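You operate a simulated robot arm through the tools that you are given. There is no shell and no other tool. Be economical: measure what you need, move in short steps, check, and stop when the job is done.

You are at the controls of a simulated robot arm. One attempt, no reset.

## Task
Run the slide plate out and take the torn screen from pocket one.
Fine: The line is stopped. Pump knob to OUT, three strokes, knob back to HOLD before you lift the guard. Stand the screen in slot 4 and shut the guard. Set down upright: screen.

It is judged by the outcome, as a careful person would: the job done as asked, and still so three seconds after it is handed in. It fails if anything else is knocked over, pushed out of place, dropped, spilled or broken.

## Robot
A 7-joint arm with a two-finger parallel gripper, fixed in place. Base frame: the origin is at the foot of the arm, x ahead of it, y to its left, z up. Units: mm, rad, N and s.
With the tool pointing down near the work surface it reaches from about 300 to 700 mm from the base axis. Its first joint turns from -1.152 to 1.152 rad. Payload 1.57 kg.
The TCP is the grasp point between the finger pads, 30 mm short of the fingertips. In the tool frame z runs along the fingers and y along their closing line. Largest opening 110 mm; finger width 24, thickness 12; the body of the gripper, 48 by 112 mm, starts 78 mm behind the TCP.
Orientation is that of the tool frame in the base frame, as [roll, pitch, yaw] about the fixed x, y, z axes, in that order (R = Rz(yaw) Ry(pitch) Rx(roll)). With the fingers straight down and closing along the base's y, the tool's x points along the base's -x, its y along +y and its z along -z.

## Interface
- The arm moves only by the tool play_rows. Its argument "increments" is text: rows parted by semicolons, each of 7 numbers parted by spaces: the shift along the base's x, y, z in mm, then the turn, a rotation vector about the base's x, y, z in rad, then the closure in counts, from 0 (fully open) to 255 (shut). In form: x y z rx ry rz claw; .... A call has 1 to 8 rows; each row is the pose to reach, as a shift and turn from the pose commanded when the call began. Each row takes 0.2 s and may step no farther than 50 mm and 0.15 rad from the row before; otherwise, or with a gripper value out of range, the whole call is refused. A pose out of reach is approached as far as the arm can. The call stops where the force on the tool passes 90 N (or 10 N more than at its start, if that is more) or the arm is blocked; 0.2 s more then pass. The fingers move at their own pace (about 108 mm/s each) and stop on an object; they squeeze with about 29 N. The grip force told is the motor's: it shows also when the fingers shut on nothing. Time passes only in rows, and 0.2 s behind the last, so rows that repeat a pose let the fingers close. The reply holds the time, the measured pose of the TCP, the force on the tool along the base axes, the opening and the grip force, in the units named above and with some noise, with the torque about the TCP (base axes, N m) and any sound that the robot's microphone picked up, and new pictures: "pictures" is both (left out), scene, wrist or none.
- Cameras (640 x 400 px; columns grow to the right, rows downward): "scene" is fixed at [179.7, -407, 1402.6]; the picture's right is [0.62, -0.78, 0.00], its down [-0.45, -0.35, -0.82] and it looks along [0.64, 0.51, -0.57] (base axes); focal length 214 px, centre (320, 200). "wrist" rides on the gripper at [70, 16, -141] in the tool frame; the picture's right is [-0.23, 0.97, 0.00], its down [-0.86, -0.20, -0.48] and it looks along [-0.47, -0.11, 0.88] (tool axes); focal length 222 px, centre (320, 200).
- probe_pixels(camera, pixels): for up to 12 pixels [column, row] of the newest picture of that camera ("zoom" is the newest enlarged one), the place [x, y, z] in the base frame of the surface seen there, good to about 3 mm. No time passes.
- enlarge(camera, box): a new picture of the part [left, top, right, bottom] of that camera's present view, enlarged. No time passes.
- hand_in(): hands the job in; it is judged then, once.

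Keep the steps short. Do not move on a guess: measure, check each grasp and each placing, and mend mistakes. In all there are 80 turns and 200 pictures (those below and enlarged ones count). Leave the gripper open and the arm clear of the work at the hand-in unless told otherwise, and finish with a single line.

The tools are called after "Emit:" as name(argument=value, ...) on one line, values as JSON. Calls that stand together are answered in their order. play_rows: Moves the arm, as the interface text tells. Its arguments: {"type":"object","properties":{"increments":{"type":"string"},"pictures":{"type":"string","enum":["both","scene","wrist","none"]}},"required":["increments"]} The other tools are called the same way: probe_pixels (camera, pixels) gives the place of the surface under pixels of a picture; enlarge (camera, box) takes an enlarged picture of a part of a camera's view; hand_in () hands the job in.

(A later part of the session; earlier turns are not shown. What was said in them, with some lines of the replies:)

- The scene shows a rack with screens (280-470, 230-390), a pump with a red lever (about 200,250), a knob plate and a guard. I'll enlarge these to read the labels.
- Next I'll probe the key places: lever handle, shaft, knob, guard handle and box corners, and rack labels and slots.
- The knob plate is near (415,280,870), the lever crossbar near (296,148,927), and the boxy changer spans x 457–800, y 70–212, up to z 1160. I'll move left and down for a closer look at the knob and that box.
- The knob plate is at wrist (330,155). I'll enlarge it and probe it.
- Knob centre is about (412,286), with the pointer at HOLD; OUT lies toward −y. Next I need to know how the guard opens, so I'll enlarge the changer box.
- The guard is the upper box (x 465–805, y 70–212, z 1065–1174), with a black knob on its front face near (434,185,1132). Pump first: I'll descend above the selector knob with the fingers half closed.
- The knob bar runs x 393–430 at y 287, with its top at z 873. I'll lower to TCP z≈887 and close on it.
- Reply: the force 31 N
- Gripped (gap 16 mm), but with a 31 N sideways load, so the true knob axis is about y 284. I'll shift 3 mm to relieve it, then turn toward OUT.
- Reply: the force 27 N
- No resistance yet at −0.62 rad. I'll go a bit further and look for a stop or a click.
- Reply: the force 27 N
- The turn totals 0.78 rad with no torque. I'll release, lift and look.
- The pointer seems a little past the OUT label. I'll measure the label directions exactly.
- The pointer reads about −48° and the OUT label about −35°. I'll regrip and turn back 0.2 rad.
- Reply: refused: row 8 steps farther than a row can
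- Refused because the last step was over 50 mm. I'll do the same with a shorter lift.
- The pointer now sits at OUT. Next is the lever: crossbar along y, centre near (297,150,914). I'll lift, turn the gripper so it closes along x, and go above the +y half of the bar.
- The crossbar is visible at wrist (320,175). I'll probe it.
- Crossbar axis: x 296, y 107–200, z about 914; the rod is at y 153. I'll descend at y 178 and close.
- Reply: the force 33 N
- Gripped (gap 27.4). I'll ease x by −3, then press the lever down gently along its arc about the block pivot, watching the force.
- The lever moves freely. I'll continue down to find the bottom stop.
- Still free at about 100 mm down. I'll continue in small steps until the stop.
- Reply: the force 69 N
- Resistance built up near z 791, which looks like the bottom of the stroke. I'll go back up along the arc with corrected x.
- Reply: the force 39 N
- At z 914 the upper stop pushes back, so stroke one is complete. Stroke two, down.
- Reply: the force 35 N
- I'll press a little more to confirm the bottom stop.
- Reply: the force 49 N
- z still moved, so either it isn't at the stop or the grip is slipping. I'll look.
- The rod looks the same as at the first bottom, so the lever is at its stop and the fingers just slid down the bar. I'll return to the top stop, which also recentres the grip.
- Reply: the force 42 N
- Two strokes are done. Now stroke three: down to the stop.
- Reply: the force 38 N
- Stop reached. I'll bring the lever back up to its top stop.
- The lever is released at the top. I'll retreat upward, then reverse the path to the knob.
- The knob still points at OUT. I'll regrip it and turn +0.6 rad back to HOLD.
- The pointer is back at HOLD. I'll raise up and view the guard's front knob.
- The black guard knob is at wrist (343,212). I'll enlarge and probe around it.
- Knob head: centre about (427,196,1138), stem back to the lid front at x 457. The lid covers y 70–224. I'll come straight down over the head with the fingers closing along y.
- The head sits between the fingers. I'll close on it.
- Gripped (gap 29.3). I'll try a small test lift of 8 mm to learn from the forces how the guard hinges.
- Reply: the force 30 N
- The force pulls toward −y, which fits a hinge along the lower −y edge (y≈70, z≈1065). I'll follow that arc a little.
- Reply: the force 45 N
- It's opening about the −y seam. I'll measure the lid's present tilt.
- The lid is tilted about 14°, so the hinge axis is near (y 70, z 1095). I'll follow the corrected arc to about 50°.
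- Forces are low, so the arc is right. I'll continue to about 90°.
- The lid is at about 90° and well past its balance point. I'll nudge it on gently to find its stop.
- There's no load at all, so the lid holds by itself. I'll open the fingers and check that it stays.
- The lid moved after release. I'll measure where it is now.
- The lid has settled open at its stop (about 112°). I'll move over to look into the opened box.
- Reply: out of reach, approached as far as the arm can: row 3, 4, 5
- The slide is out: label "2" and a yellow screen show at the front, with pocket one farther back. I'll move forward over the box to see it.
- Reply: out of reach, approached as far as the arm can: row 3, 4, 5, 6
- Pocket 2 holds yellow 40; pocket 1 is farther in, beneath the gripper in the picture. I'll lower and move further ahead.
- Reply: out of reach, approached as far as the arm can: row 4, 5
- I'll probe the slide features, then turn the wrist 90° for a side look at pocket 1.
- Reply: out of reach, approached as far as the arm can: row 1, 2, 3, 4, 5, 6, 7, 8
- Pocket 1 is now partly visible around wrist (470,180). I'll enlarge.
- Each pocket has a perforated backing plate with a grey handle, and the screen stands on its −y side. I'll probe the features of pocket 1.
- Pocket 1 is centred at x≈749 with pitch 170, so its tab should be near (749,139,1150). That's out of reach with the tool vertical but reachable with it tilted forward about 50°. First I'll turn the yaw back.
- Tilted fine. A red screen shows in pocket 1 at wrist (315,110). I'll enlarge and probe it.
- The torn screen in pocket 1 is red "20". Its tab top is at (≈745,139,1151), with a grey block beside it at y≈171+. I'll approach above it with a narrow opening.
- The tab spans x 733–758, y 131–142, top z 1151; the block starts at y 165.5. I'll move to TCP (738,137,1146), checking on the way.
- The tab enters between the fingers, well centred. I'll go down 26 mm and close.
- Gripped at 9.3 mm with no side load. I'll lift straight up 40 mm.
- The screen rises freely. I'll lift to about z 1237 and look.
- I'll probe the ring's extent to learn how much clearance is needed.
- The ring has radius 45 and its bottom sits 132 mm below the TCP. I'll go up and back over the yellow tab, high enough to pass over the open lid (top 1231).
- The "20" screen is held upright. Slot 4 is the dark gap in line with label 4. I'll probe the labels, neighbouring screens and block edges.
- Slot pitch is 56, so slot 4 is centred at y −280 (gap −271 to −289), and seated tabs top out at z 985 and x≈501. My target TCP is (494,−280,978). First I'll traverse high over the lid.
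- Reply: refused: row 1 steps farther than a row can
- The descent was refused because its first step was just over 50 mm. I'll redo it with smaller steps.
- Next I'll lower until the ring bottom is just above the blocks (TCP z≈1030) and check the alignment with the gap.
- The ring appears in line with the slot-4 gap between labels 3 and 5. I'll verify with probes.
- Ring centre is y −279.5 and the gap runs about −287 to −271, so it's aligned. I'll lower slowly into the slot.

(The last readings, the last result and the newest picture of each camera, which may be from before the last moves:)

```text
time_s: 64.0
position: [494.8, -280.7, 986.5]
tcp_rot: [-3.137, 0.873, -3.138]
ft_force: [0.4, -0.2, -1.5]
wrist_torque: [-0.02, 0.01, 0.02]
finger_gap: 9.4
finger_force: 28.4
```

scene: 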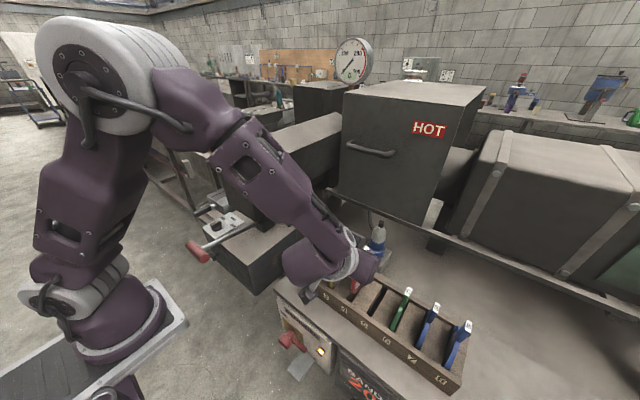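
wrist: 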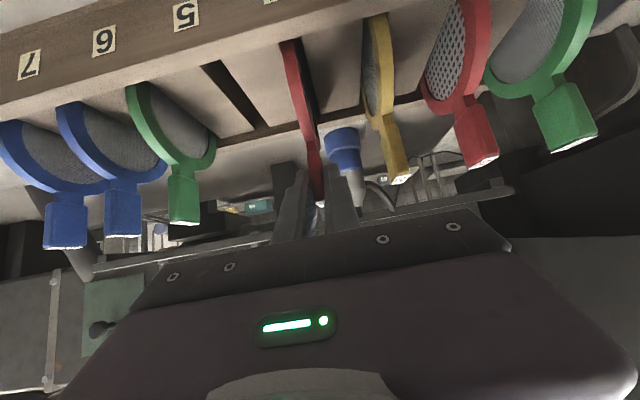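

It's in the slot without contact. Down the last millimetres to the floor.

Emit:
play_rows(increments="0 0 -3 0 0 0 255; 0 0 -6 0 0 0 255; 0 0 -8 0 0 0 255; 0 0 -9.5 0 0 0 255", pictures="none")

```text
time_s: 65.0
position: [495.1, -278.9, 978.3]
tcp_rot: [-3.134, 0.876, -3.135]
ft_force: [-3.2, 1.3, 29.6]
wrist_torque: [0.08, -0.18, 0.01]
finger_gap: 10.1
finger_force: 28.5
```

Floor contact (30 N up at z 978), as predicted. I'll ease up 1 mm and open gently.

Emit:
play_rows(increments="0 0 1.5 0 0 0 255; 0 0 1.5 0 0 0 225; 0 0 1.5 0 0 0 200; 0 0 1.5 0 0 0 190; 0 0 1.5 0 0 0 190", pictures="wrist")

Emit:
enlarge(camera="wrist", box=[240, 10, 400, 230])

```text
time_s: 66.2
position: [493.6, -280.0, 977.7]
tcp_rot: [-3.138, 0.871, -3.14]
ft_force: [-0.4, 0.0, -0.9]
wrist_torque: [0.0, 0.01, 0.01]
finger_gap: 27.9
finger_force: 0.0
```

wrist: 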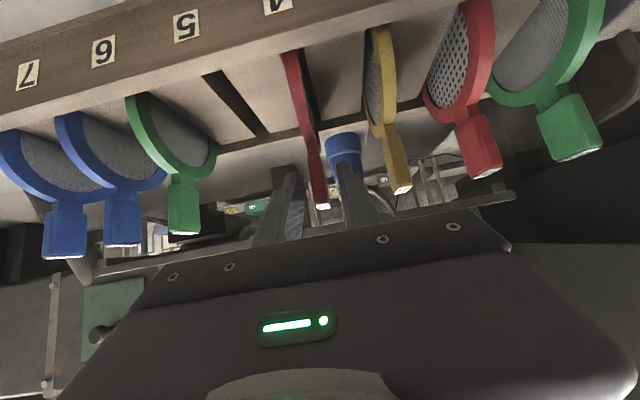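

```text
1.82 times, centred on (320, 120) of wrist
```

zoom: 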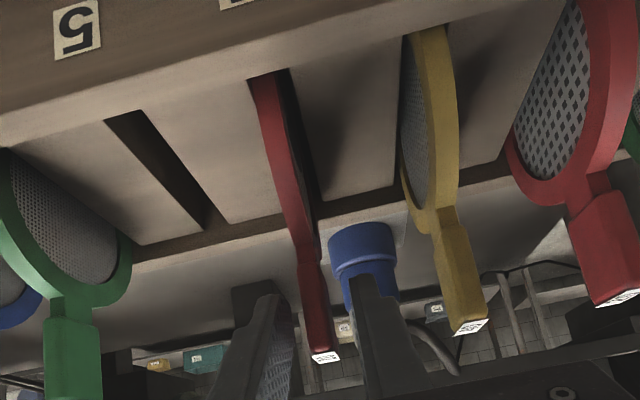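

The screen stands upright and free in slot 4. I'll back out and rise.

Emit:
play_rows(increments="-15 0 13 0 0 0 190; -35 0 35 0 0 0 190; -55 0 75 0 0 0 150; -60 0 120 0 0 0 116; -60 0 165 0 0 0 116; -60 0 210 0 0 0 116; -60 0 255 0 0 0 116; -60 0 300 0 0 0 116", pictures="scene")

Emit:
enlarge(camera="scene", box=[270, 200, 480, 390])

```text
time_s: 68.0
position: [435.3, -278.6, 1279.0]
tcp_rot: [-3.138, 0.871, -3.137]
ft_force: [0.1, 0.5, 0.0]
wrist_torque: [-0.02, -0.01, -0.01]
finger_gap: 60.0
finger_force: 0.0
```

scene: 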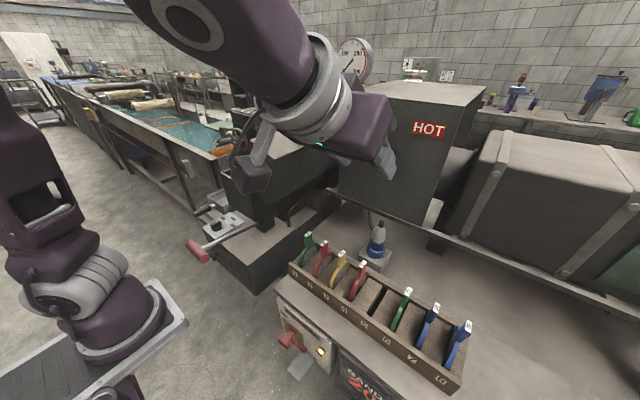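

```text
2.11 times, centred on (375, 295) of scene
```

zoom: 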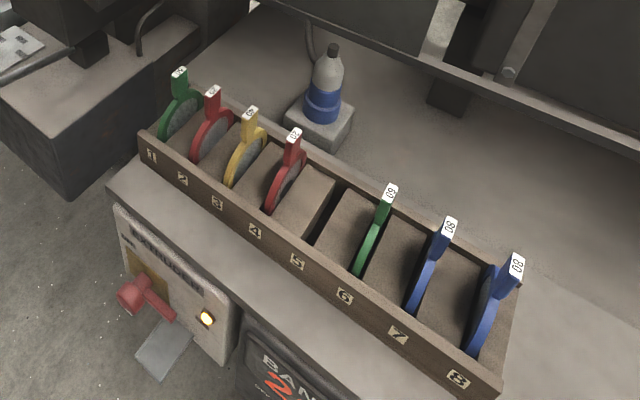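

The red 20 stands in slot 4. Now the guard: I'll bring the tool back to vertical and position it above the lid knob at (427,−16,1196).

Emit:
play_rows(increments="-5 30 0 0 0.12 0 116; -10 65 5 0 0.25 0 116; -15 100 5 0 0.38 0 116; -15 135 5 0 0.5 0 116; -15 170 5 0 0.62 0 116; -12 205 5 0 0.75 0 116; -8 240 5 0 0.87 0 116; -8 262 5 0 0.87 0 116", pictures="both")

Emit:
enlarge(camera="wrist", box=[240, 110, 400, 230])

```text
time_s: 69.8
position: [425.6, -17.6, 1283.2]
tcp_rot: [-3.14, -0.001, -3.139]
ft_force: [0.6, 0.8, -0.6]
wrist_torque: [-0.03, -0.01, 0.03]
finger_gap: 60.3
finger_force: 0.1
```

scene: 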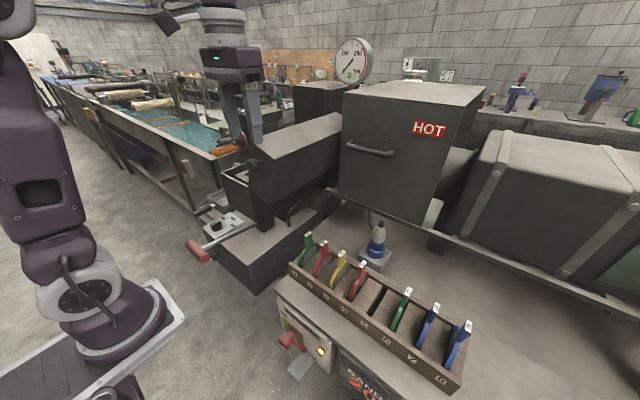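
wrist: 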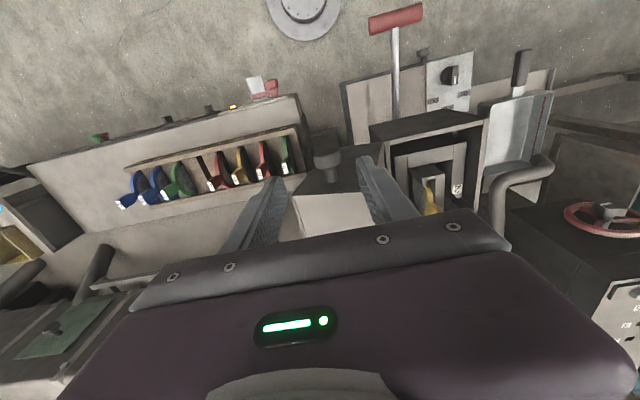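

```text
3.33 times, centred on (320, 170) of wrist
```

zoom: 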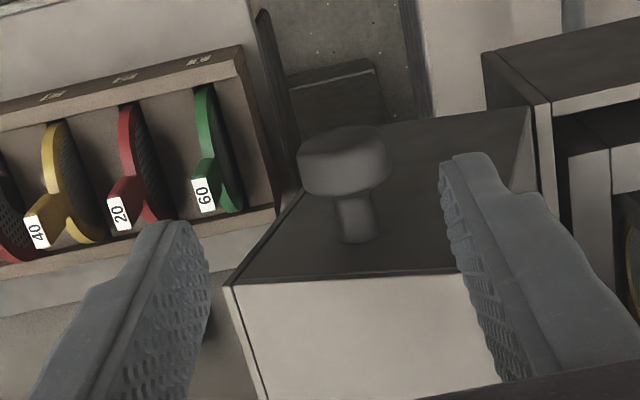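

Emit:
probe_pixels(camera="zoom", pixels=[[345, 140], [302, 160], [387, 160], [345, 185], [358, 215], [340, 130]])

```text
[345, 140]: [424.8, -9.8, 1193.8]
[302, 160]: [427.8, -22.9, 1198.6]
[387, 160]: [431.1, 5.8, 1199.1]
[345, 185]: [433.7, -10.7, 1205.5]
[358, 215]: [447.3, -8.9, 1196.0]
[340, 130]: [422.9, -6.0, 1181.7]
```

Knob centre is about (428,−9,1192). I'll descend over it and close.

Emit:
play_rows(increments="2 8 -40 0 0 0 116; 2 8 -88 0 0 0 116; 2 8 -88 0 0 0 190; 2 8 -88 0 0 0 255; 2 8 -88 0 0 0 255", pictures="wrist")

```text
time_s: 71.0
position: [427.5, -11.9, 1195.0]
tcp_rot: [-3.141, 0.001, -3.14]
ft_force: [-0.3, -6.6, -5.2]
wrist_torque: [-0.28, -0.6, -0.17]
finger_gap: 29.5
finger_force: 39.2
```

wrist: 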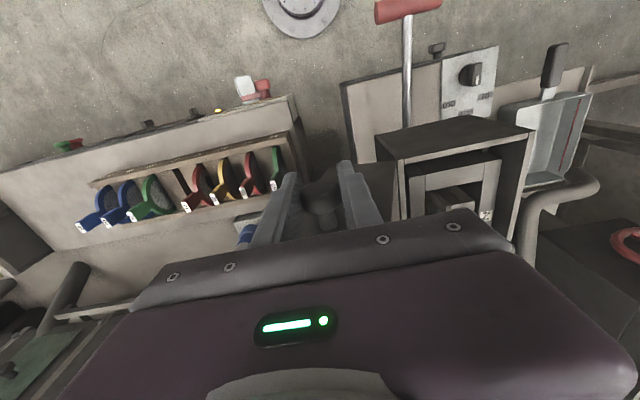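

Gripped. I'll swing the lid back along the same arc.

Emit:
play_rows(increments="0 5 8 0 0 0 255; 0 14 15 0 0 0 255; 0 24 20 0 0 0 255; 0 35 24.5 0 0 0 255; 0 46 28 0 0 0 255; 0 57.5 30.5 0 0 0 255; 0 69 32 0 0 0 255; 0 80.5 32.5 0 0 0 255", pictures="none")

Emit:
play_rows(increments="0 12 -0.5 0 0 0 255; 0 23 -2 0 0 0 255; 0 34.5 -4.5 0 0 0 255; 0 45.5 -8 0 0 0 255; 0 56 -12.5 0 0 0 255; 0 66 -18 0 0 0 255; 0 76 -24 0 0 0 255; 0 85 -31 0 0 0 255", pictures="scene")

```text
time_s: 72.8
position: [428.4, 71.9, 1227.8]
tcp_rot: [-3.14, 0.003, -3.138]
ft_force: [-4.2, -4.3, 1.3]
wrist_torque: [-0.39, -0.22, 0.1]
finger_gap: 29.4
finger_force: 38.4
```

```text
time_s: 74.6
position: [429.1, 157.6, 1197.4]
tcp_rot: [-3.141, 0.004, -3.137]
ft_force: [5.6, 2.2, 1.6]
wrist_torque: [-0.39, 0.11, 0.04]
finger_gap: 29.6
finger_force: 38.3
```

scene: 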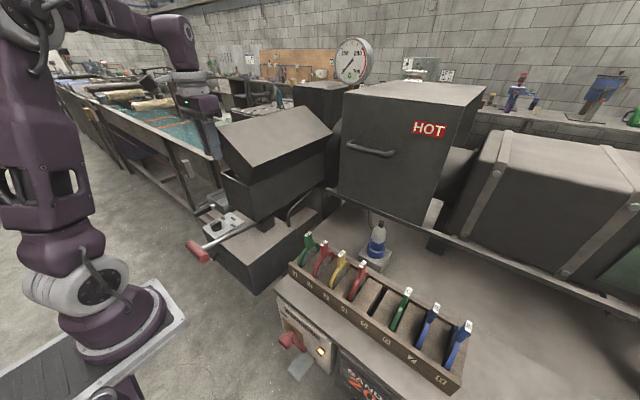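

The arc is smooth. I'll close the last part gently.

Emit:
play_rows(increments="0 7 -8 0 0 0 255; 0 14 -17 0 0 0 255; 0 21 -26 0 0 0 255; 0 27 -36 0 0 0 255; 0 33 -46 0 0 0 255; 0 36.5 -55 0 0 0 255; 0 38 -60 0 0 0 255; 0 38 -62 0 0 0 255", pictures="scene")

Emit:
enlarge(camera="scene", box=[190, 110, 350, 220])

```text
time_s: 76.4
position: [428.3, 195.7, 1134.5]
tcp_rot: [3.14, 0.002, -3.138]
ft_force: [4.0, 20.8, 4.2]
wrist_torque: [-0.02, 0.44, 0.08]
finger_gap: 29.2
finger_force: 39.3
```

scene: 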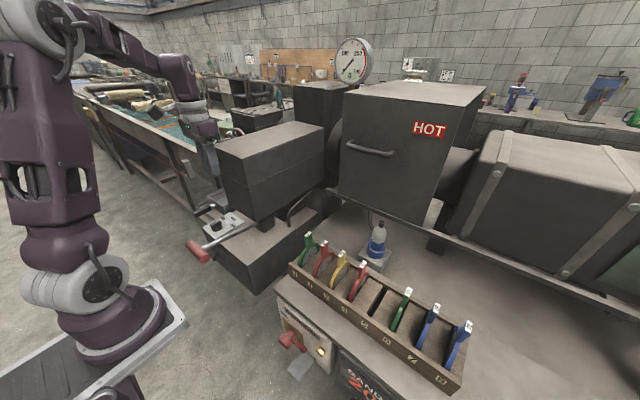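

```text
3.64 times, centred on (270, 165) of scene
```

zoom: 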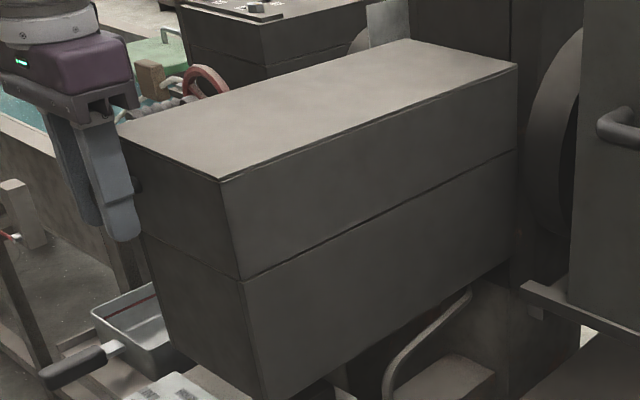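

The lid matches its original closed picture. I'll press 4 mm to confirm it's seated, then release and rise clear.

Emit:
play_rows(increments="0 0 -4 0 0 0 255; 0 0 -4 0 0 0 180; 0 0 -4 0 0 0 116; 0 0 -4 0 0 0 90; 0 0 40 0 0 0 90; -10 0 85 0 0 0 60; -50 -10 120 0 0 0 0; -80 -20 150 0 0 0 0", pictures="both")

Emit:
enlarge(camera="scene", box=[190, 110, 350, 270])

Emit:
enlarge(camera="wrist", box=[260, 90, 400, 240])

```text
refused: row 7 steps farther than a row can; nothing moved
```

```text
2.50 times, centred on (270, 190) of scene
```

zoom: 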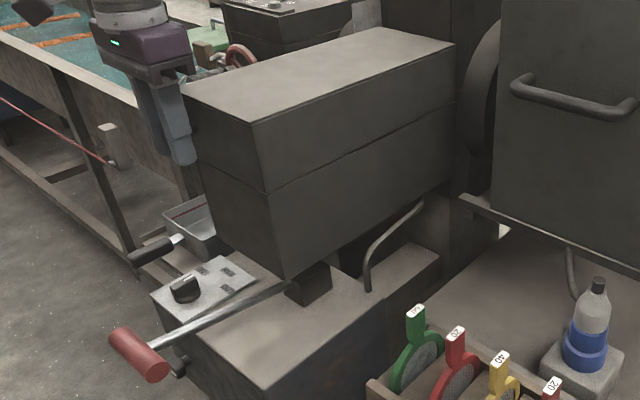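

```text
2.67 times, centred on (330, 165) of wrist
```

zoom: 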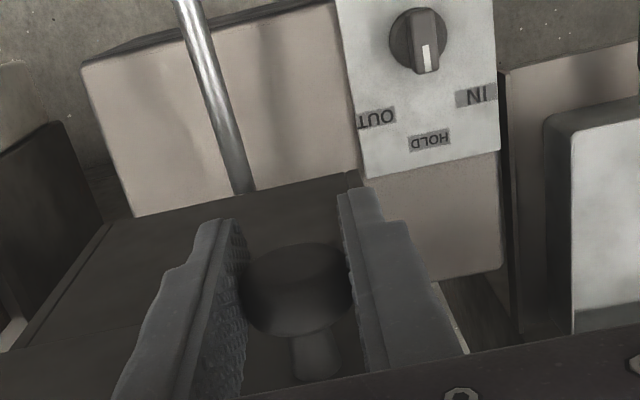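

One step was too long, so I'll shorten it.

Emit:
play_rows(increments="0 0 -4 0 0 0 255; 0 0 -4 0 0 0 180; 0 0 -4 0 0 0 116; 0 0 -4 0 0 0 90; 0 0 40 0 0 0 90; -10 0 80 0 0 0 60; -40 -5 110 0 0 0 0; -75 -15 140 0 0 0 0", pictures="both")

Emit:
enlarge(camera="scene", box=[190, 110, 350, 270])

Emit:
enlarge(camera="scene", box=[270, 200, 480, 390])

```text
time_s: 78.2
position: [353.0, 179.0, 1275.4]
tcp_rot: [-3.141, 0.0, -3.141]
ft_force: [0.2, -0.5, 0.5]
wrist_torque: [0.0, -0.03, -0.02]
finger_gap: 109.7
finger_force: 0.0
```

scene: 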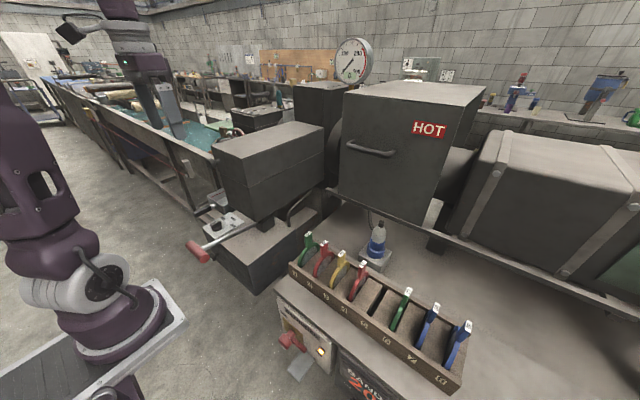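
wrist: 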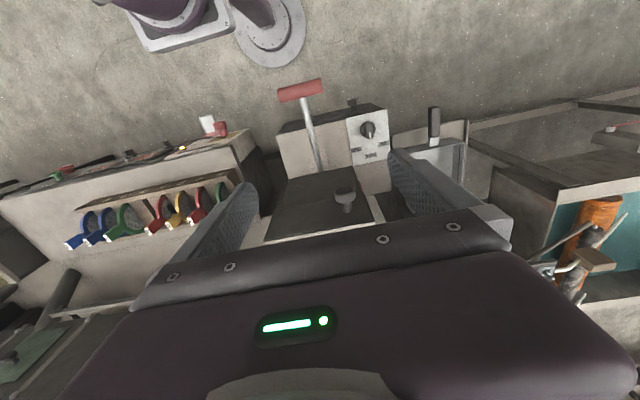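

```text
2.50 times, centred on (270, 190) of scene
```

zoom: 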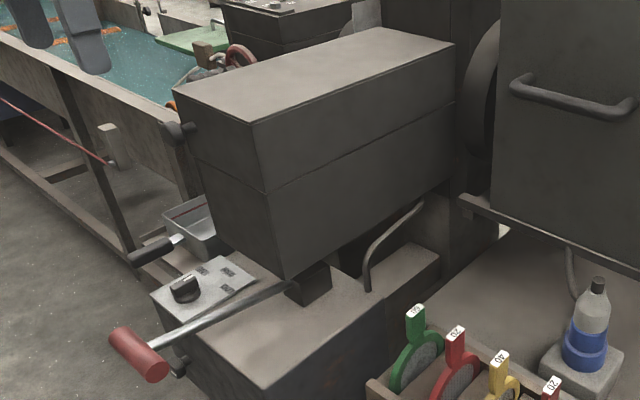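

```text
2.11 times, centred on (375, 295) of scene
```

zoom: 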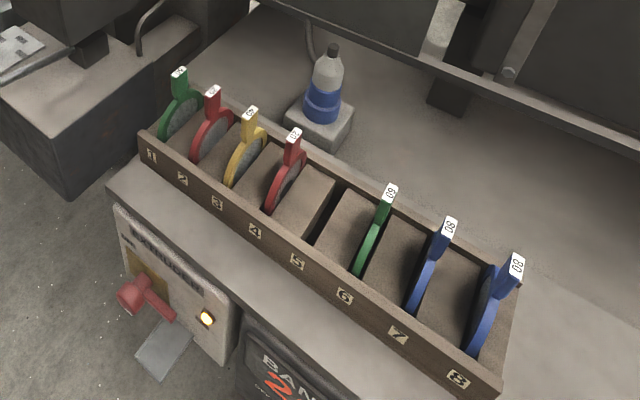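

The guard is shut, the knob is on HOLD, the screen is upright in slot 4, and the gripper is open and clear. I'll hand in.

Emit:
hand_in()

```text
The job is handed in.
```

Job handed in: the slide plate was run out with three strokes, the knob went back to HOLD before the guard was lifted, the red 20 screen from pocket one stands upright in slot 4, and the guard is shut.
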